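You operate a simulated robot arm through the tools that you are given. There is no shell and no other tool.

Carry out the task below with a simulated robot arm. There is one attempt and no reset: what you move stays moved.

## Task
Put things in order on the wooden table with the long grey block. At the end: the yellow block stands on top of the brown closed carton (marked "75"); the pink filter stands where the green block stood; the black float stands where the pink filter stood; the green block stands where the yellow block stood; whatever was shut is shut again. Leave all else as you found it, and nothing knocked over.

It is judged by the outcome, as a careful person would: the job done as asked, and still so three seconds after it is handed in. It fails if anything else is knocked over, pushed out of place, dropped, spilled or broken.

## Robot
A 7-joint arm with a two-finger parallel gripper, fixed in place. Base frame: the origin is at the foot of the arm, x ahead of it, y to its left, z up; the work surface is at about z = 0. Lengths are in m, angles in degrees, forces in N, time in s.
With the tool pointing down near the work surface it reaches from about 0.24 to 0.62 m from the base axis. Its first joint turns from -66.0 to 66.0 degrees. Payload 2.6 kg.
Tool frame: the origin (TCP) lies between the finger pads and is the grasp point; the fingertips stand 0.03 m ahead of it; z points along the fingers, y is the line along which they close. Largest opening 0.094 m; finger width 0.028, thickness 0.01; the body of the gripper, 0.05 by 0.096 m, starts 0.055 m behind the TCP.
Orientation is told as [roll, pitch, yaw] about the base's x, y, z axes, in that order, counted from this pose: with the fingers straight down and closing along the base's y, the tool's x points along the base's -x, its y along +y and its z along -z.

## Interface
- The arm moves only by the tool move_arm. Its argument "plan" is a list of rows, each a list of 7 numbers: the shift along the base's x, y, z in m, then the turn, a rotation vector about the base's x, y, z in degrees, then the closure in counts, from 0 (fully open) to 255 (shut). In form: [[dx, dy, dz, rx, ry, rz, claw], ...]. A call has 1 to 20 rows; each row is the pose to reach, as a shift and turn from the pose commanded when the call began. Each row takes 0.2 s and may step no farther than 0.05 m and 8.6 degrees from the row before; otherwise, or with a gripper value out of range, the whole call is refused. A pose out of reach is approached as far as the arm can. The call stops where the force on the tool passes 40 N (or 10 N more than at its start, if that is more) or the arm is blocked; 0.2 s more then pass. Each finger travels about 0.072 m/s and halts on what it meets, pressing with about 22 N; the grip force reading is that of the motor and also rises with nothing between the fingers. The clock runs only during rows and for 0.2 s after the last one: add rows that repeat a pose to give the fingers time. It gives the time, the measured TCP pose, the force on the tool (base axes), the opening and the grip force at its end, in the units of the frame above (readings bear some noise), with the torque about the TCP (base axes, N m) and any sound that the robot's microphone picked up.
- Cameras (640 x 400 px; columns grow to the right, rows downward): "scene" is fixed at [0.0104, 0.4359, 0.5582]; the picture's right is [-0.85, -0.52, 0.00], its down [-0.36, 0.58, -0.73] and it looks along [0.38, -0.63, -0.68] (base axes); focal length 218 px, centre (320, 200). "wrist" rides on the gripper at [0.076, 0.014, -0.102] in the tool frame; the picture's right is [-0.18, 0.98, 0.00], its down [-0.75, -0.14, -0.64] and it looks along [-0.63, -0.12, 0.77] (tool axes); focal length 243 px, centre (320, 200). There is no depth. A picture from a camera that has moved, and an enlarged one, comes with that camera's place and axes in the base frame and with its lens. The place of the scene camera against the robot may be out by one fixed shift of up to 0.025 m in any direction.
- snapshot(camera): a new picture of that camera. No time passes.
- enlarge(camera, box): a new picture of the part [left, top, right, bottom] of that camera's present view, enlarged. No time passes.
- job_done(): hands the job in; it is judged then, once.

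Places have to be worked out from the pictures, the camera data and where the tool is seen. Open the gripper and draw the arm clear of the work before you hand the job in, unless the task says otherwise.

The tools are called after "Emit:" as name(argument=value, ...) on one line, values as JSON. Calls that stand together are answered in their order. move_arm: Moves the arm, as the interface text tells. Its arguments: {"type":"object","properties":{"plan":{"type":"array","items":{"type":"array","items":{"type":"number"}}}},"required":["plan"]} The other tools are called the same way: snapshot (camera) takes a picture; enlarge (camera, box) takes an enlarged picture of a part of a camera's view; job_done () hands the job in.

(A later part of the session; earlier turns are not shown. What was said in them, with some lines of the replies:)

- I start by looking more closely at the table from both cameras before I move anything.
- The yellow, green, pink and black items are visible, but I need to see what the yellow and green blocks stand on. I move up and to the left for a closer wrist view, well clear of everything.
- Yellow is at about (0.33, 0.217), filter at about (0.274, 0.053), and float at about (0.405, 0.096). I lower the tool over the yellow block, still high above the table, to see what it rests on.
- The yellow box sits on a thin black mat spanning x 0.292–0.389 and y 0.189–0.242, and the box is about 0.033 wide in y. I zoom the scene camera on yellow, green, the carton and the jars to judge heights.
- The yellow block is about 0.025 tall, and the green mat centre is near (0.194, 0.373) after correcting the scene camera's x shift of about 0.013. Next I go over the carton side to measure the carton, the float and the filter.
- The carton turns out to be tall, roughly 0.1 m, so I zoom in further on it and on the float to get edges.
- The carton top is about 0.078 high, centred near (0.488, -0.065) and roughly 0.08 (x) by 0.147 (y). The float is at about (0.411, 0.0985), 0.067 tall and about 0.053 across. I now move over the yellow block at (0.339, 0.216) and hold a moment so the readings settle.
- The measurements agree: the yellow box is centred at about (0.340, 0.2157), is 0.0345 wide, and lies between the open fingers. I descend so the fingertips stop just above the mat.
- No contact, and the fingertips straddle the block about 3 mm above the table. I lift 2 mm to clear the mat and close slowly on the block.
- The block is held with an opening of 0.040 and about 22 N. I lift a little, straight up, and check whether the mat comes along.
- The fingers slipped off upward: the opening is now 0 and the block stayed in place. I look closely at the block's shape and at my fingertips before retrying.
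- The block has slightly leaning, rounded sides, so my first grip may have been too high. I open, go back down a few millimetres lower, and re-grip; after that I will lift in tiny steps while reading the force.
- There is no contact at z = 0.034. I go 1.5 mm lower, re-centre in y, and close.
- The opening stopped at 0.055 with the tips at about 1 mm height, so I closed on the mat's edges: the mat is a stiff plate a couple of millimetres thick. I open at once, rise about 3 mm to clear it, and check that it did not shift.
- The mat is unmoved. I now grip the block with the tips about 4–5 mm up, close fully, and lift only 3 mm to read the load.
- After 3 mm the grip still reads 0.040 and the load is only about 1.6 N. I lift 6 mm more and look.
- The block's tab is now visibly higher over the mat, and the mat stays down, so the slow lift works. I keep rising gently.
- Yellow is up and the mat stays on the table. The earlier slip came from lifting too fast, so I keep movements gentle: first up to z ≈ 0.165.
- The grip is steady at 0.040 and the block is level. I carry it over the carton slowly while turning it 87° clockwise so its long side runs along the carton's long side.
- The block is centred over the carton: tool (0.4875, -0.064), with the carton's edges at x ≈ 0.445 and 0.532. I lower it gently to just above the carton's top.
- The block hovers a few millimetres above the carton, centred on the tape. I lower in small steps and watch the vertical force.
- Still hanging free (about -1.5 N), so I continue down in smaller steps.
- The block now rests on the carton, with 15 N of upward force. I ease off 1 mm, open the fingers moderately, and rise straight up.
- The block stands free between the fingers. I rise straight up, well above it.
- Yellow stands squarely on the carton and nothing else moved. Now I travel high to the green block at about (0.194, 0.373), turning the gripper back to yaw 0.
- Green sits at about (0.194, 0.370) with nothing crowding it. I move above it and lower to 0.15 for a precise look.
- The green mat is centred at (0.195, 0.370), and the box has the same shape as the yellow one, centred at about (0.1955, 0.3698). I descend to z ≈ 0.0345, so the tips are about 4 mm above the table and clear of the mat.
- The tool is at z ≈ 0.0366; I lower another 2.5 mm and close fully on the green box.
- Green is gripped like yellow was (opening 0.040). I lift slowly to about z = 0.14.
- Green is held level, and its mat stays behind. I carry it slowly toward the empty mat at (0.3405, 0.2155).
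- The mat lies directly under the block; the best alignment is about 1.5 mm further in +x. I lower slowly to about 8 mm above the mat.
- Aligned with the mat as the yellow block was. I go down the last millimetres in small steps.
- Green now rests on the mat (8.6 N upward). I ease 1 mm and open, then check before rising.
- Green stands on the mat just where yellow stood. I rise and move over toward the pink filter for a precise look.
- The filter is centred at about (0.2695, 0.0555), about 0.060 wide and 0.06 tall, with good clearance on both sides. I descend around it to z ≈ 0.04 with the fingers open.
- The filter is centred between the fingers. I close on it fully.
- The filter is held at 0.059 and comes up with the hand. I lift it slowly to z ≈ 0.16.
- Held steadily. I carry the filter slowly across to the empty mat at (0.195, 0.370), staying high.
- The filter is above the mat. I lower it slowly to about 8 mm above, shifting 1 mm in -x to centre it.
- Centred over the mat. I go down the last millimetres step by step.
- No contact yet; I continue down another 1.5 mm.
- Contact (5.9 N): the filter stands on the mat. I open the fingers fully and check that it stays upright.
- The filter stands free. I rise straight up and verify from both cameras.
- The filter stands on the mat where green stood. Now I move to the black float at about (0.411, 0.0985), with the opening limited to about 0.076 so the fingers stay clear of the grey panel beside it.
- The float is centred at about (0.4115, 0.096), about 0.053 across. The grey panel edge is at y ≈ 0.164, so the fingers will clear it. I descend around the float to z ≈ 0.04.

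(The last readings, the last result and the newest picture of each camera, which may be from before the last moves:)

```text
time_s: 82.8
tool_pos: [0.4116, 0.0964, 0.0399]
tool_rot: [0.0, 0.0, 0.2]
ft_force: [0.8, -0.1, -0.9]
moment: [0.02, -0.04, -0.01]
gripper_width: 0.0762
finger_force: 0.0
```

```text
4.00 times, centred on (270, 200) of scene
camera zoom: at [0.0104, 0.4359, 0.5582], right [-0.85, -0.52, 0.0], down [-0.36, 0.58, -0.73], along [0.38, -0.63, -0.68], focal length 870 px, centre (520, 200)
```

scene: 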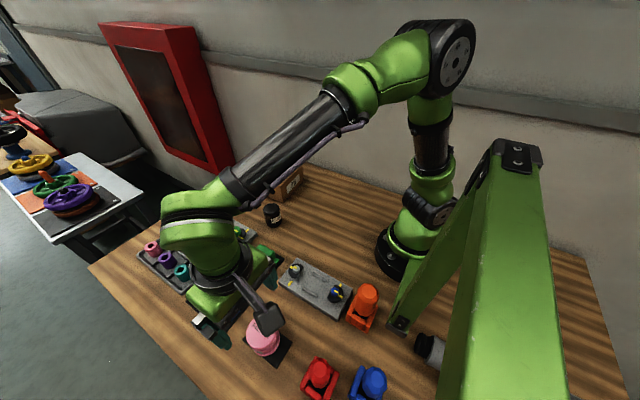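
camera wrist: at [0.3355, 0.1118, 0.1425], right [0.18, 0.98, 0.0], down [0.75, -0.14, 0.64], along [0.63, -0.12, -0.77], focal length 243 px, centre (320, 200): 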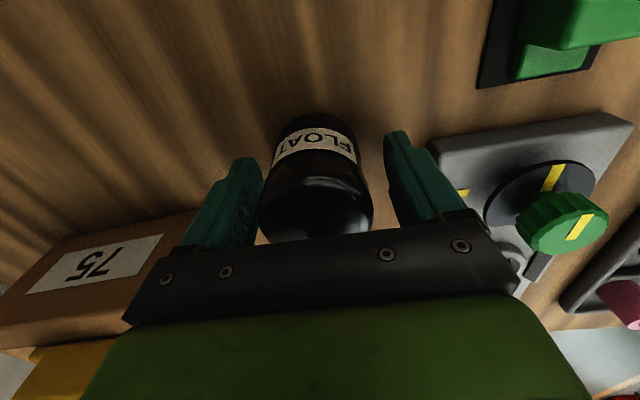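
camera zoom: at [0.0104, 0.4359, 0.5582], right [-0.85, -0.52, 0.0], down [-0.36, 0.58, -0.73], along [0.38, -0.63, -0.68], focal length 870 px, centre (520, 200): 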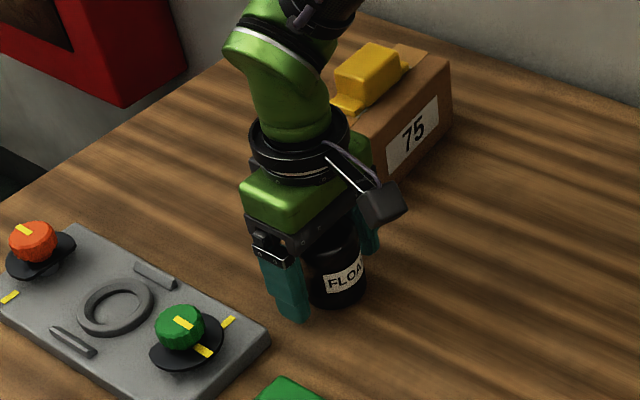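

The float lies between the fingers with space on both sides. I close on it and lift only 4 mm to check the hold.

Emit:
move_arm(plan=[[0, 0, 0, 0, 0, 0, 90], [0, 0, 0, 0, 0, 0, 255], [0, 0, 0, 0, 0, 0, 255], [0, 0, 0, 0, 0, 0, 255], [0, 0, 0, 0, 0, 0, 255]])

Emit:
move_arm(plan=[[0, 0, 0.001, 0, 0, 0, 255], [0, 0, 0.002, 0, 0, 0, 255], [0, 0, 0.004, 0, 0, 0, 255]])

Emit:
snapshot(camera="wrist")

Emit:
enlarge(camera="scene", box=[210, 150, 330, 250])

```text
time_s: 84.0
tool_pos: [0.4113, 0.097, 0.0379]
tool_rot: [0.0, 0.0, 0.1]
ft_force: [0.3, 0.4, -0.1]
moment: [0.02, 0.01, -0.01]
gripper_width: 0.0512
finger_force: 21.9
```

```text
time_s: 84.8
tool_pos: [0.412, 0.0975, 0.0426]
tool_rot: [0.0, 0.0, 0.2]
ft_force: [-0.1, -0.2, 0.1]
moment: [-0.01, -0.01, 0.01]
gripper_width: 0.0511
finger_force: 21.8
```

```text
taken
camera wrist: at [0.3357, 0.1122, 0.1469], right [0.18, 0.98, 0.0], down [0.75, -0.14, 0.64], along [0.63, -0.12, -0.77], focal length 243 px, centre (320, 200)
```

wrist: 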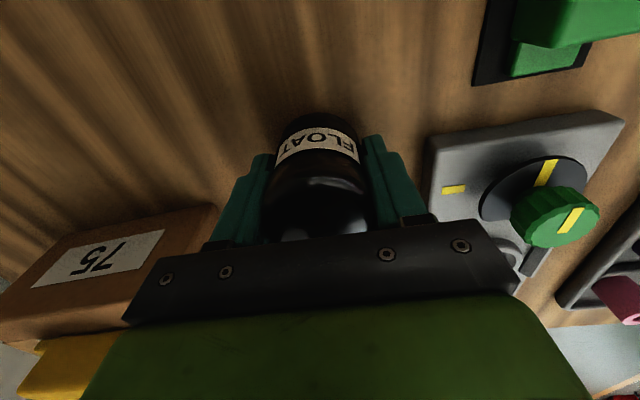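

```text
4.00 times, centred on (270, 200) of scene
camera zoom: at [0.0104, 0.4359, 0.5582], right [-0.85, -0.52, 0.0], down [-0.36, 0.58, -0.73], along [0.38, -0.63, -0.68], focal length 870 px, centre (520, 200)
```

zoom: 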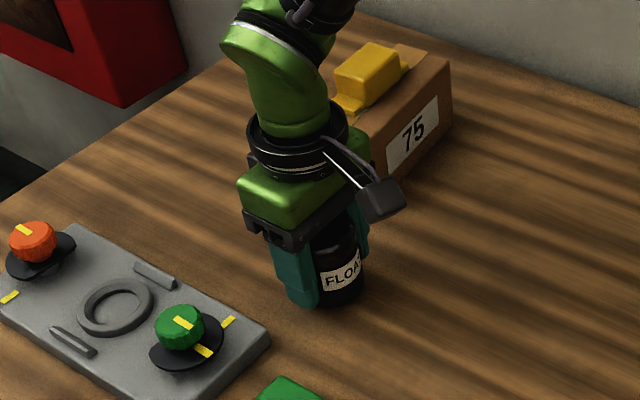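

Held at 0.051 and rising. I lift slowly to z ≈ 0.13.

Emit:
move_arm(plan=[[0, 0, 0.003, 0, 0, 0, 255], [0, 0, 0.007, 0, 0, 0, 255], [0, 0, 0.013, 0, 0, 0, 255], [0, 0, 0.021, 0, 0, 0, 255], [0, 0, 0.03, 0, 0, 0, 255], [0, 0, 0.04, 0, 0, 0, 255], [0, 0, 0.051, 0, 0, 0, 255], [0, 0, 0.062, 0, 0, 0, 255], [0, 0, 0.072, 0, 0, 0, 255], [0, 0, 0.08, 0, 0, 0, 255], [0, 0, 0.085, 0, 0, 0, 255], [0, 0, 0.087, 0, 0, 0, 255]])

Emit:
snapshot(camera="wrist")

Emit:
enlarge(camera="scene", box=[210, 120, 370, 250])

```text
time_s: 87.4
tool_pos: [0.4125, 0.0975, 0.1315]
tool_rot: [0.0, 0.1, 0.3]
ft_force: [-0.2, -0.4, 0.1]
moment: [-0.05, -0.01, 0.01]
gripper_width: 0.0511
finger_force: 22.2
```

```text
taken
camera wrist: at [0.3356, 0.1115, 0.2347], right [0.18, 0.98, 0.0], down [0.75, -0.14, 0.64], along [0.63, -0.12, -0.77], focal length 243 px, centre (320, 200)
```

wrist: 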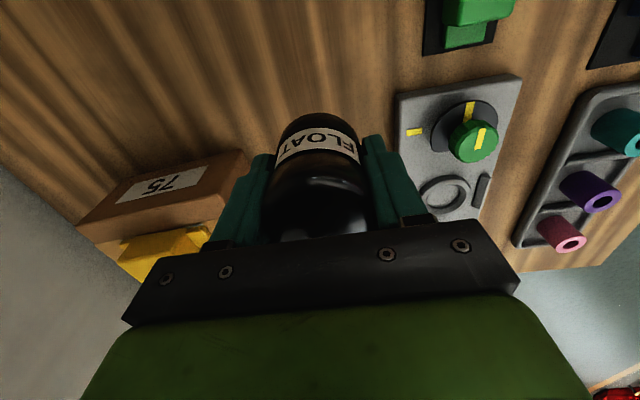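

```text
3.08 times, centred on (290, 185) of scene
camera zoom: at [0.0104, 0.4359, 0.5582], right [-0.85, -0.52, 0.0], down [-0.36, 0.58, -0.73], along [0.38, -0.63, -0.68], focal length 669 px, centre (412, 246)
```

zoom: 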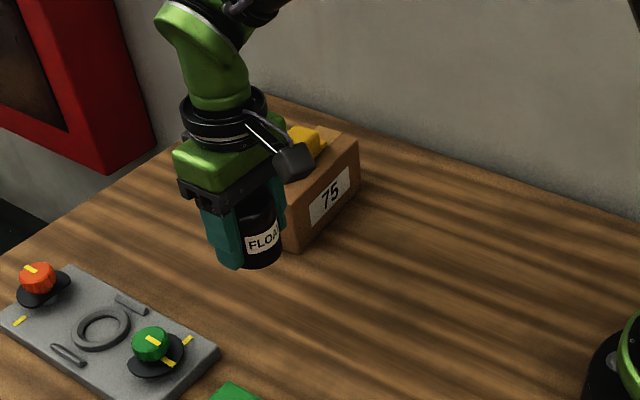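

Steady. I carry the float across to where the filter stood, (0.2695, 0.0555).

Emit:
move_arm(plan=[[-0.0043, -0.0012, 0, 0, 0, 0, 255], [-0.0128, -0.0037, 0, 0, 0, 0, 255], [-0.0242, -0.007, 0, 0, 0, 0, 255], [-0.0371, -0.0107, 0, 0, 0, 0, 255], [-0.0499, -0.0144, 0, 0, 0, 0, 255], [-0.0627, -0.0181, 0, 0, 0, 0, 255], [-0.0755, -0.0218, 0, 0, 0, 0, 255], [-0.0884, -0.0255, 0, 0, 0, 0, 255], [-0.1012, -0.0293, 0, 0, 0, 0, 255], [-0.114, -0.033, 0, 0, 0, 0, 255], [-0.1254, -0.0363, 0, 0, 0, 0, 255], [-0.134, -0.0387, 0, 0, 0, 0, 255], [-0.1397, -0.0404, 0, 0, 0, 0, 255], [-0.1425, -0.0412, 0, 0, 0, 0, 255], [-0.1425, -0.0412, 0, 0, 0, 0, 255]])

Emit:
snapshot(camera="wrist")

```text
time_s: 90.6
tool_pos: [0.2699, 0.0544, 0.1309]
tool_rot: [0.1, 0.1, 0.2]
ft_force: [-0.5, -0.4, -0.8]
moment: [0.02, -0.01, 0.01]
gripper_width: 0.0511
finger_force: 22.1
```

```text
taken
camera wrist: at [0.1933, 0.0699, 0.2337], right [0.18, 0.98, 0.0], down [0.75, -0.14, 0.64], along [0.63, -0.12, -0.77], focal length 243 px, centre (320, 200)
```

wrist: 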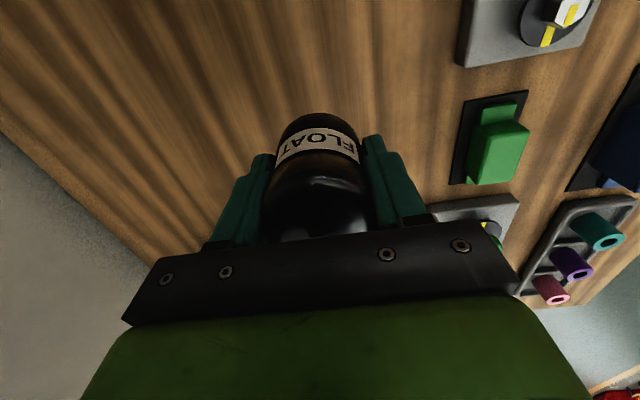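

The pose matches the one where I took the filter to within a millimetre. I lower slowly to about 8 mm above the table.

Emit:
move_arm(plan=[[0, 0.0005, -0.004, 0, 0, 0, 255], [0, 0.0005, -0.011, 0, 0, 0, 255], [0, 0.0005, -0.02, 0, 0, 0, 255], [0, 0.0005, -0.031, 0, 0, 0, 255], [0, 0.0005, -0.042, 0, 0, 0, 255], [0, 0.0005, -0.053, 0, 0, 0, 255], [0, 0.0005, -0.063, 0, 0, 0, 255], [0, 0.0005, -0.072, 0, 0, 0, 255], [0, 0.0005, -0.079, 0, 0, 0, 255], [0, 0.0005, -0.083, 0, 0, 0, 255], [0, 0.0005, -0.084, 0, 0, 0, 255]])

Emit:
move_arm(plan=[[0, 0, -0.0015, 0, 0, 0, 255], [0, 0, -0.003, 0, 0, 0, 255], [0, 0, -0.0045, 0, 0, 0, 255], [0, 0, -0.0055, 0, 0, 0, 255], [0, 0, -0.0055, 0, 0, 0, 255]])

```text
time_s: 93.0
tool_pos: [0.2707, 0.0551, 0.0475]
tool_rot: [0.0, 0.0, 0.1]
ft_force: [-0.2, 0.3, -0.3]
moment: [0.02, 0.0, 0.01]
gripper_width: 0.0509
finger_force: 21.9
```

```text
time_s: 94.2
tool_pos: [0.2687, 0.0552, 0.0413]
tool_rot: [0.0, 0.1, 0.0]
ft_force: [0.9, -0.2, -0.1]
moment: [0.0, 0.01, 0.05]
gripper_width: 0.051
finger_force: 22.3
```

No contact yet at z ≈ 0.041; I go on in about 1.5 mm steps.

Emit:
move_arm(plan=[[0, 0, -0.001, 0, 0, 0, 255], [0, 0, -0.0015, 0, 0, 0, 255], [0, 0, -0.0015, 0, 0, 0, 255]])

```text
time_s: 95.0
tool_pos: [0.2691, 0.0548, 0.0394]
tool_rot: [0.1, 0.1, 0.1]
ft_force: [-0.8, -0.8, 0.3]
moment: [0.0, 0.01, 0.01]
gripper_width: 0.0512
finger_force: 22.1
```

Emit:
move_arm(plan=[[0, 0, -0.001, 0, 0, 0, 255], [0, 0, -0.001, 0, 0, 0, 255]])

Emit:
enlarge(camera="scene", box=[270, 170, 370, 250])

```text
time_s: 95.6
tool_pos: [0.2696, 0.0567, 0.0393]
tool_rot: [-0.1, -0.1, 0.0]
ft_force: [-4.1, -1.9, 19.3]
moment: [-0.21, 0.21, -0.03]
gripper_width: 0.0511
finger_force: 22.1
```

```text
5.00 times, centred on (320, 210) of scene
camera zoom: at [0.0103, 0.4359, 0.5582], right [-0.85, -0.52, 0.0], down [-0.36, 0.58, -0.73], along [0.38, -0.63, -0.68], focal length 1088 px, centre (320, 150)
```

zoom: 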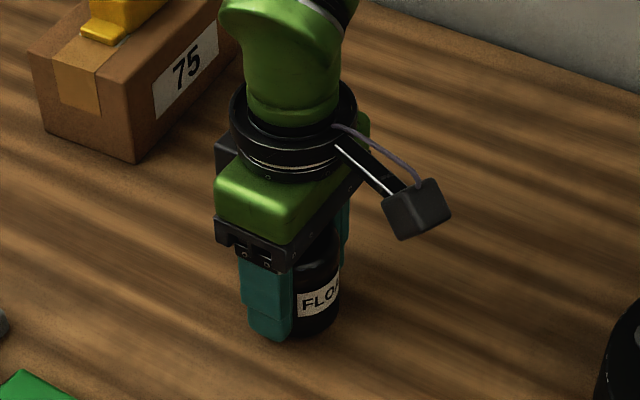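

The float now rests on the table (19 N). I ease off 1 mm and open the fingers fully.

Emit:
move_arm(plan=[[0, 0, 0.0012, 0, 0, 0, 255], [0, 0, 0.0012, 0, 0, 0, 110], [0, 0, 0.0012, 0, 0, 0, 60], [0, 0, 0.0012, 0, 0, 0, 0], [0, 0, 0.0012, 0, 0, 0, 0], [0, 0, 0.0012, 0, 0, 0, 0]])

Emit:
snapshot(camera="wrist")

```text
time_s: 97.0
tool_pos: [0.2705, 0.0558, 0.0395]
tool_rot: [0.0, 0.0, 0.1]
ft_force: [0.1, 0.4, -1.1]
moment: [-0.02, -0.01, -0.02]
gripper_width: 0.0943
finger_force: 0.1
```

```text
taken
camera wrist: at [0.1932, 0.0715, 0.1429], right [0.18, 0.98, 0.0], down [0.75, -0.14, 0.64], along [0.63, -0.12, -0.77], focal length 243 px, centre (320, 200)
```

wrist: 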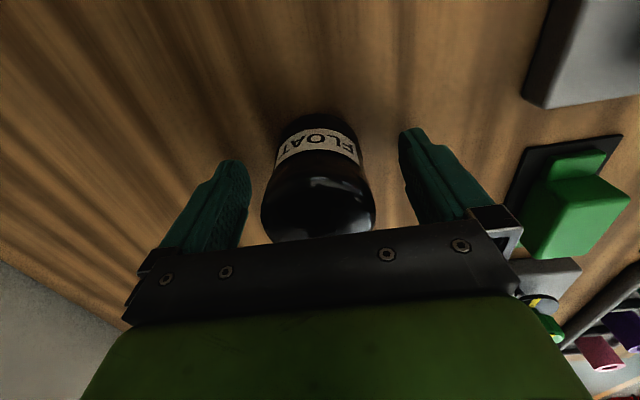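

The float stands free and upright. I rise straight up high and go back to near the starting pose, clear of the work, then inspect everything.

Emit:
move_arm(plan=[[0, 0, 0.005, 0, 0, 0, 0], [0, 0, 0.02, 0, 0, 0, 0], [0, 0, 0.045, 0, 0, 0, 0], [0, 0, 0.08, 0, 0, 0, 0], [0, 0, 0.12, 0, 0, 0, 0], [0, 0, 0.16, 0, 0, 0, 0], [0.005, 0, 0.2, 0, 0, 0, 0], [0.02, 0, 0.24, 0, 0, 0, 0], [0.035, 0, 0.27, 0, 0, 0, 0], [0.05, -0.005, 0.3, 0, 0, 0, 0], [0.057, -0.005, 0.306, 0, 0, 0, 0], [0.057, -0.005, 0.306, 0, 0, 0, 0]])

Emit:
snapshot(camera="scene")

Emit:
snapshot(camera="wrist")

Emit:
enlarge(camera="scene", box=[160, 140, 400, 290])

Emit:
enlarge(camera="scene", box=[130, 230, 450, 400])

```text
time_s: 99.6
tool_pos: [0.3262, 0.0486, 0.3447]
tool_rot: [-0.1, -0.1, 0.2]
ft_force: [1.0, -0.8, -0.1]
moment: [-0.02, 0.02, 0.01]
gripper_width: 0.094
finger_force: 0.1
```

```text
taken
```

scene: 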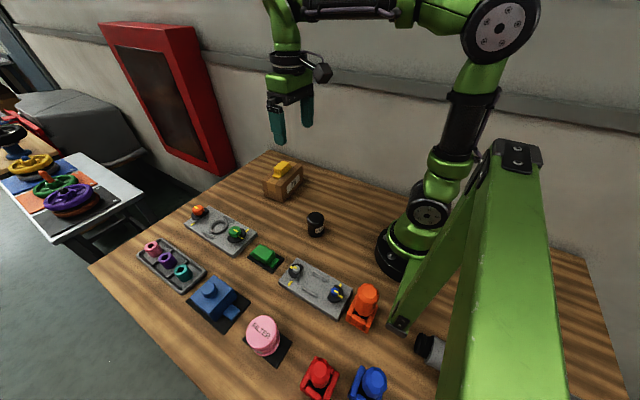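

```text
taken
camera wrist: at [0.2499, 0.0646, 0.4488], right [0.18, 0.98, 0.0], down [0.75, -0.14, 0.64], along [0.63, -0.12, -0.77], focal length 243 px, centre (320, 200)
```

wrist: 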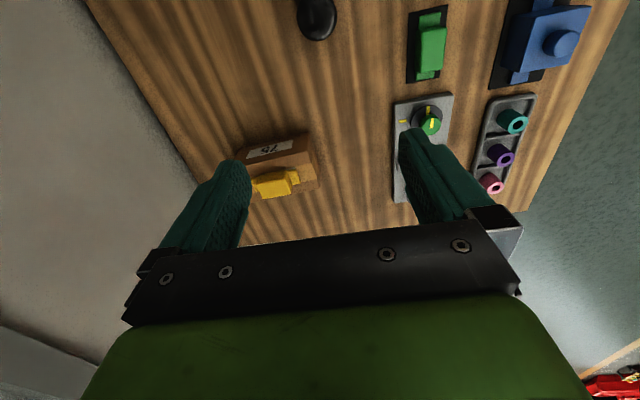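

```text
2.67 times, centred on (280, 215) of scene
camera zoom: at [0.0104, 0.4359, 0.5582], right [-0.85, -0.52, 0.0], down [-0.36, 0.58, -0.73], along [0.38, -0.63, -0.68], focal length 580 px, centre (427, 160)
```

zoom: 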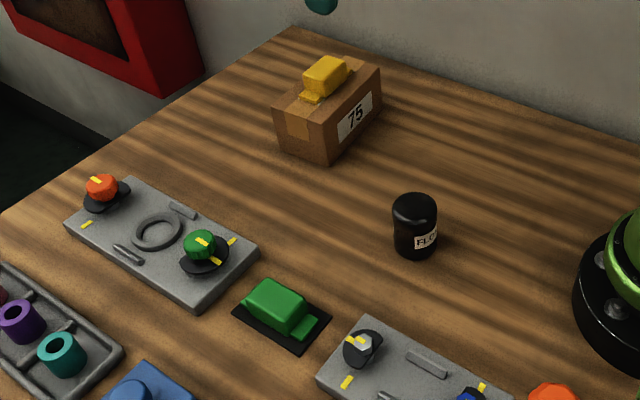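

```text
2.00 times, centred on (290, 315) of scene
camera zoom: at [0.0104, 0.4359, 0.5582], right [-0.85, -0.52, 0.0], down [-0.36, 0.58, -0.73], along [0.38, -0.63, -0.68], focal length 435 px, centre (380, -30)
```

zoom: 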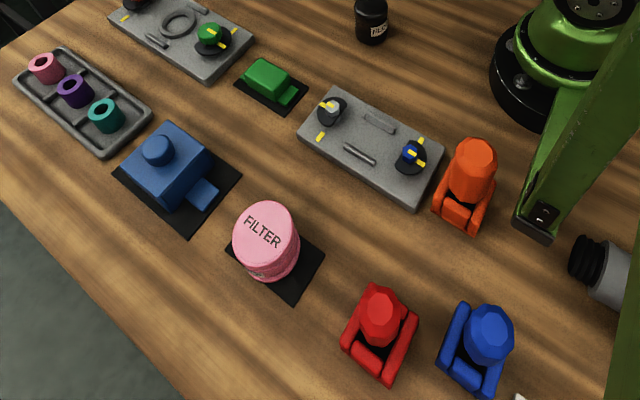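

All four moves check out: yellow is on the carton, green is on yellow's mat, the filter is on green's mat, and the float is where the filter stood. The carton, panels, mats and figures look unchanged from the start, and the gripper is open and clear, so I hand the job in.

Emit:
job_done()

```text
The job is handed in.
```

The job is done and handed in; I don't have the judge's result. In the last pictures:

- **Yellow block:** it stands on top of the carton marked "75", turned so its long side runs along the carton's long side.
- **Green block:** it stands on the mat where the yellow block stood.
- **Pink filter:** it stands on the mat where the green block stood.
- **Black float:** it stands where the pink filter stood.

On the first try the yellow block slipped from the fingers, and on the second the fingers closed on its mat instead. I checked after each: the mat had not moved, and the block was at most about a millimetre off. The third grip held.

Nothing was opened along the way, so everything that was shut stayed shut. Nothing else was knocked over or moved as far as the pictures show. The arm was back near its starting pose with the gripper open before I handed in.
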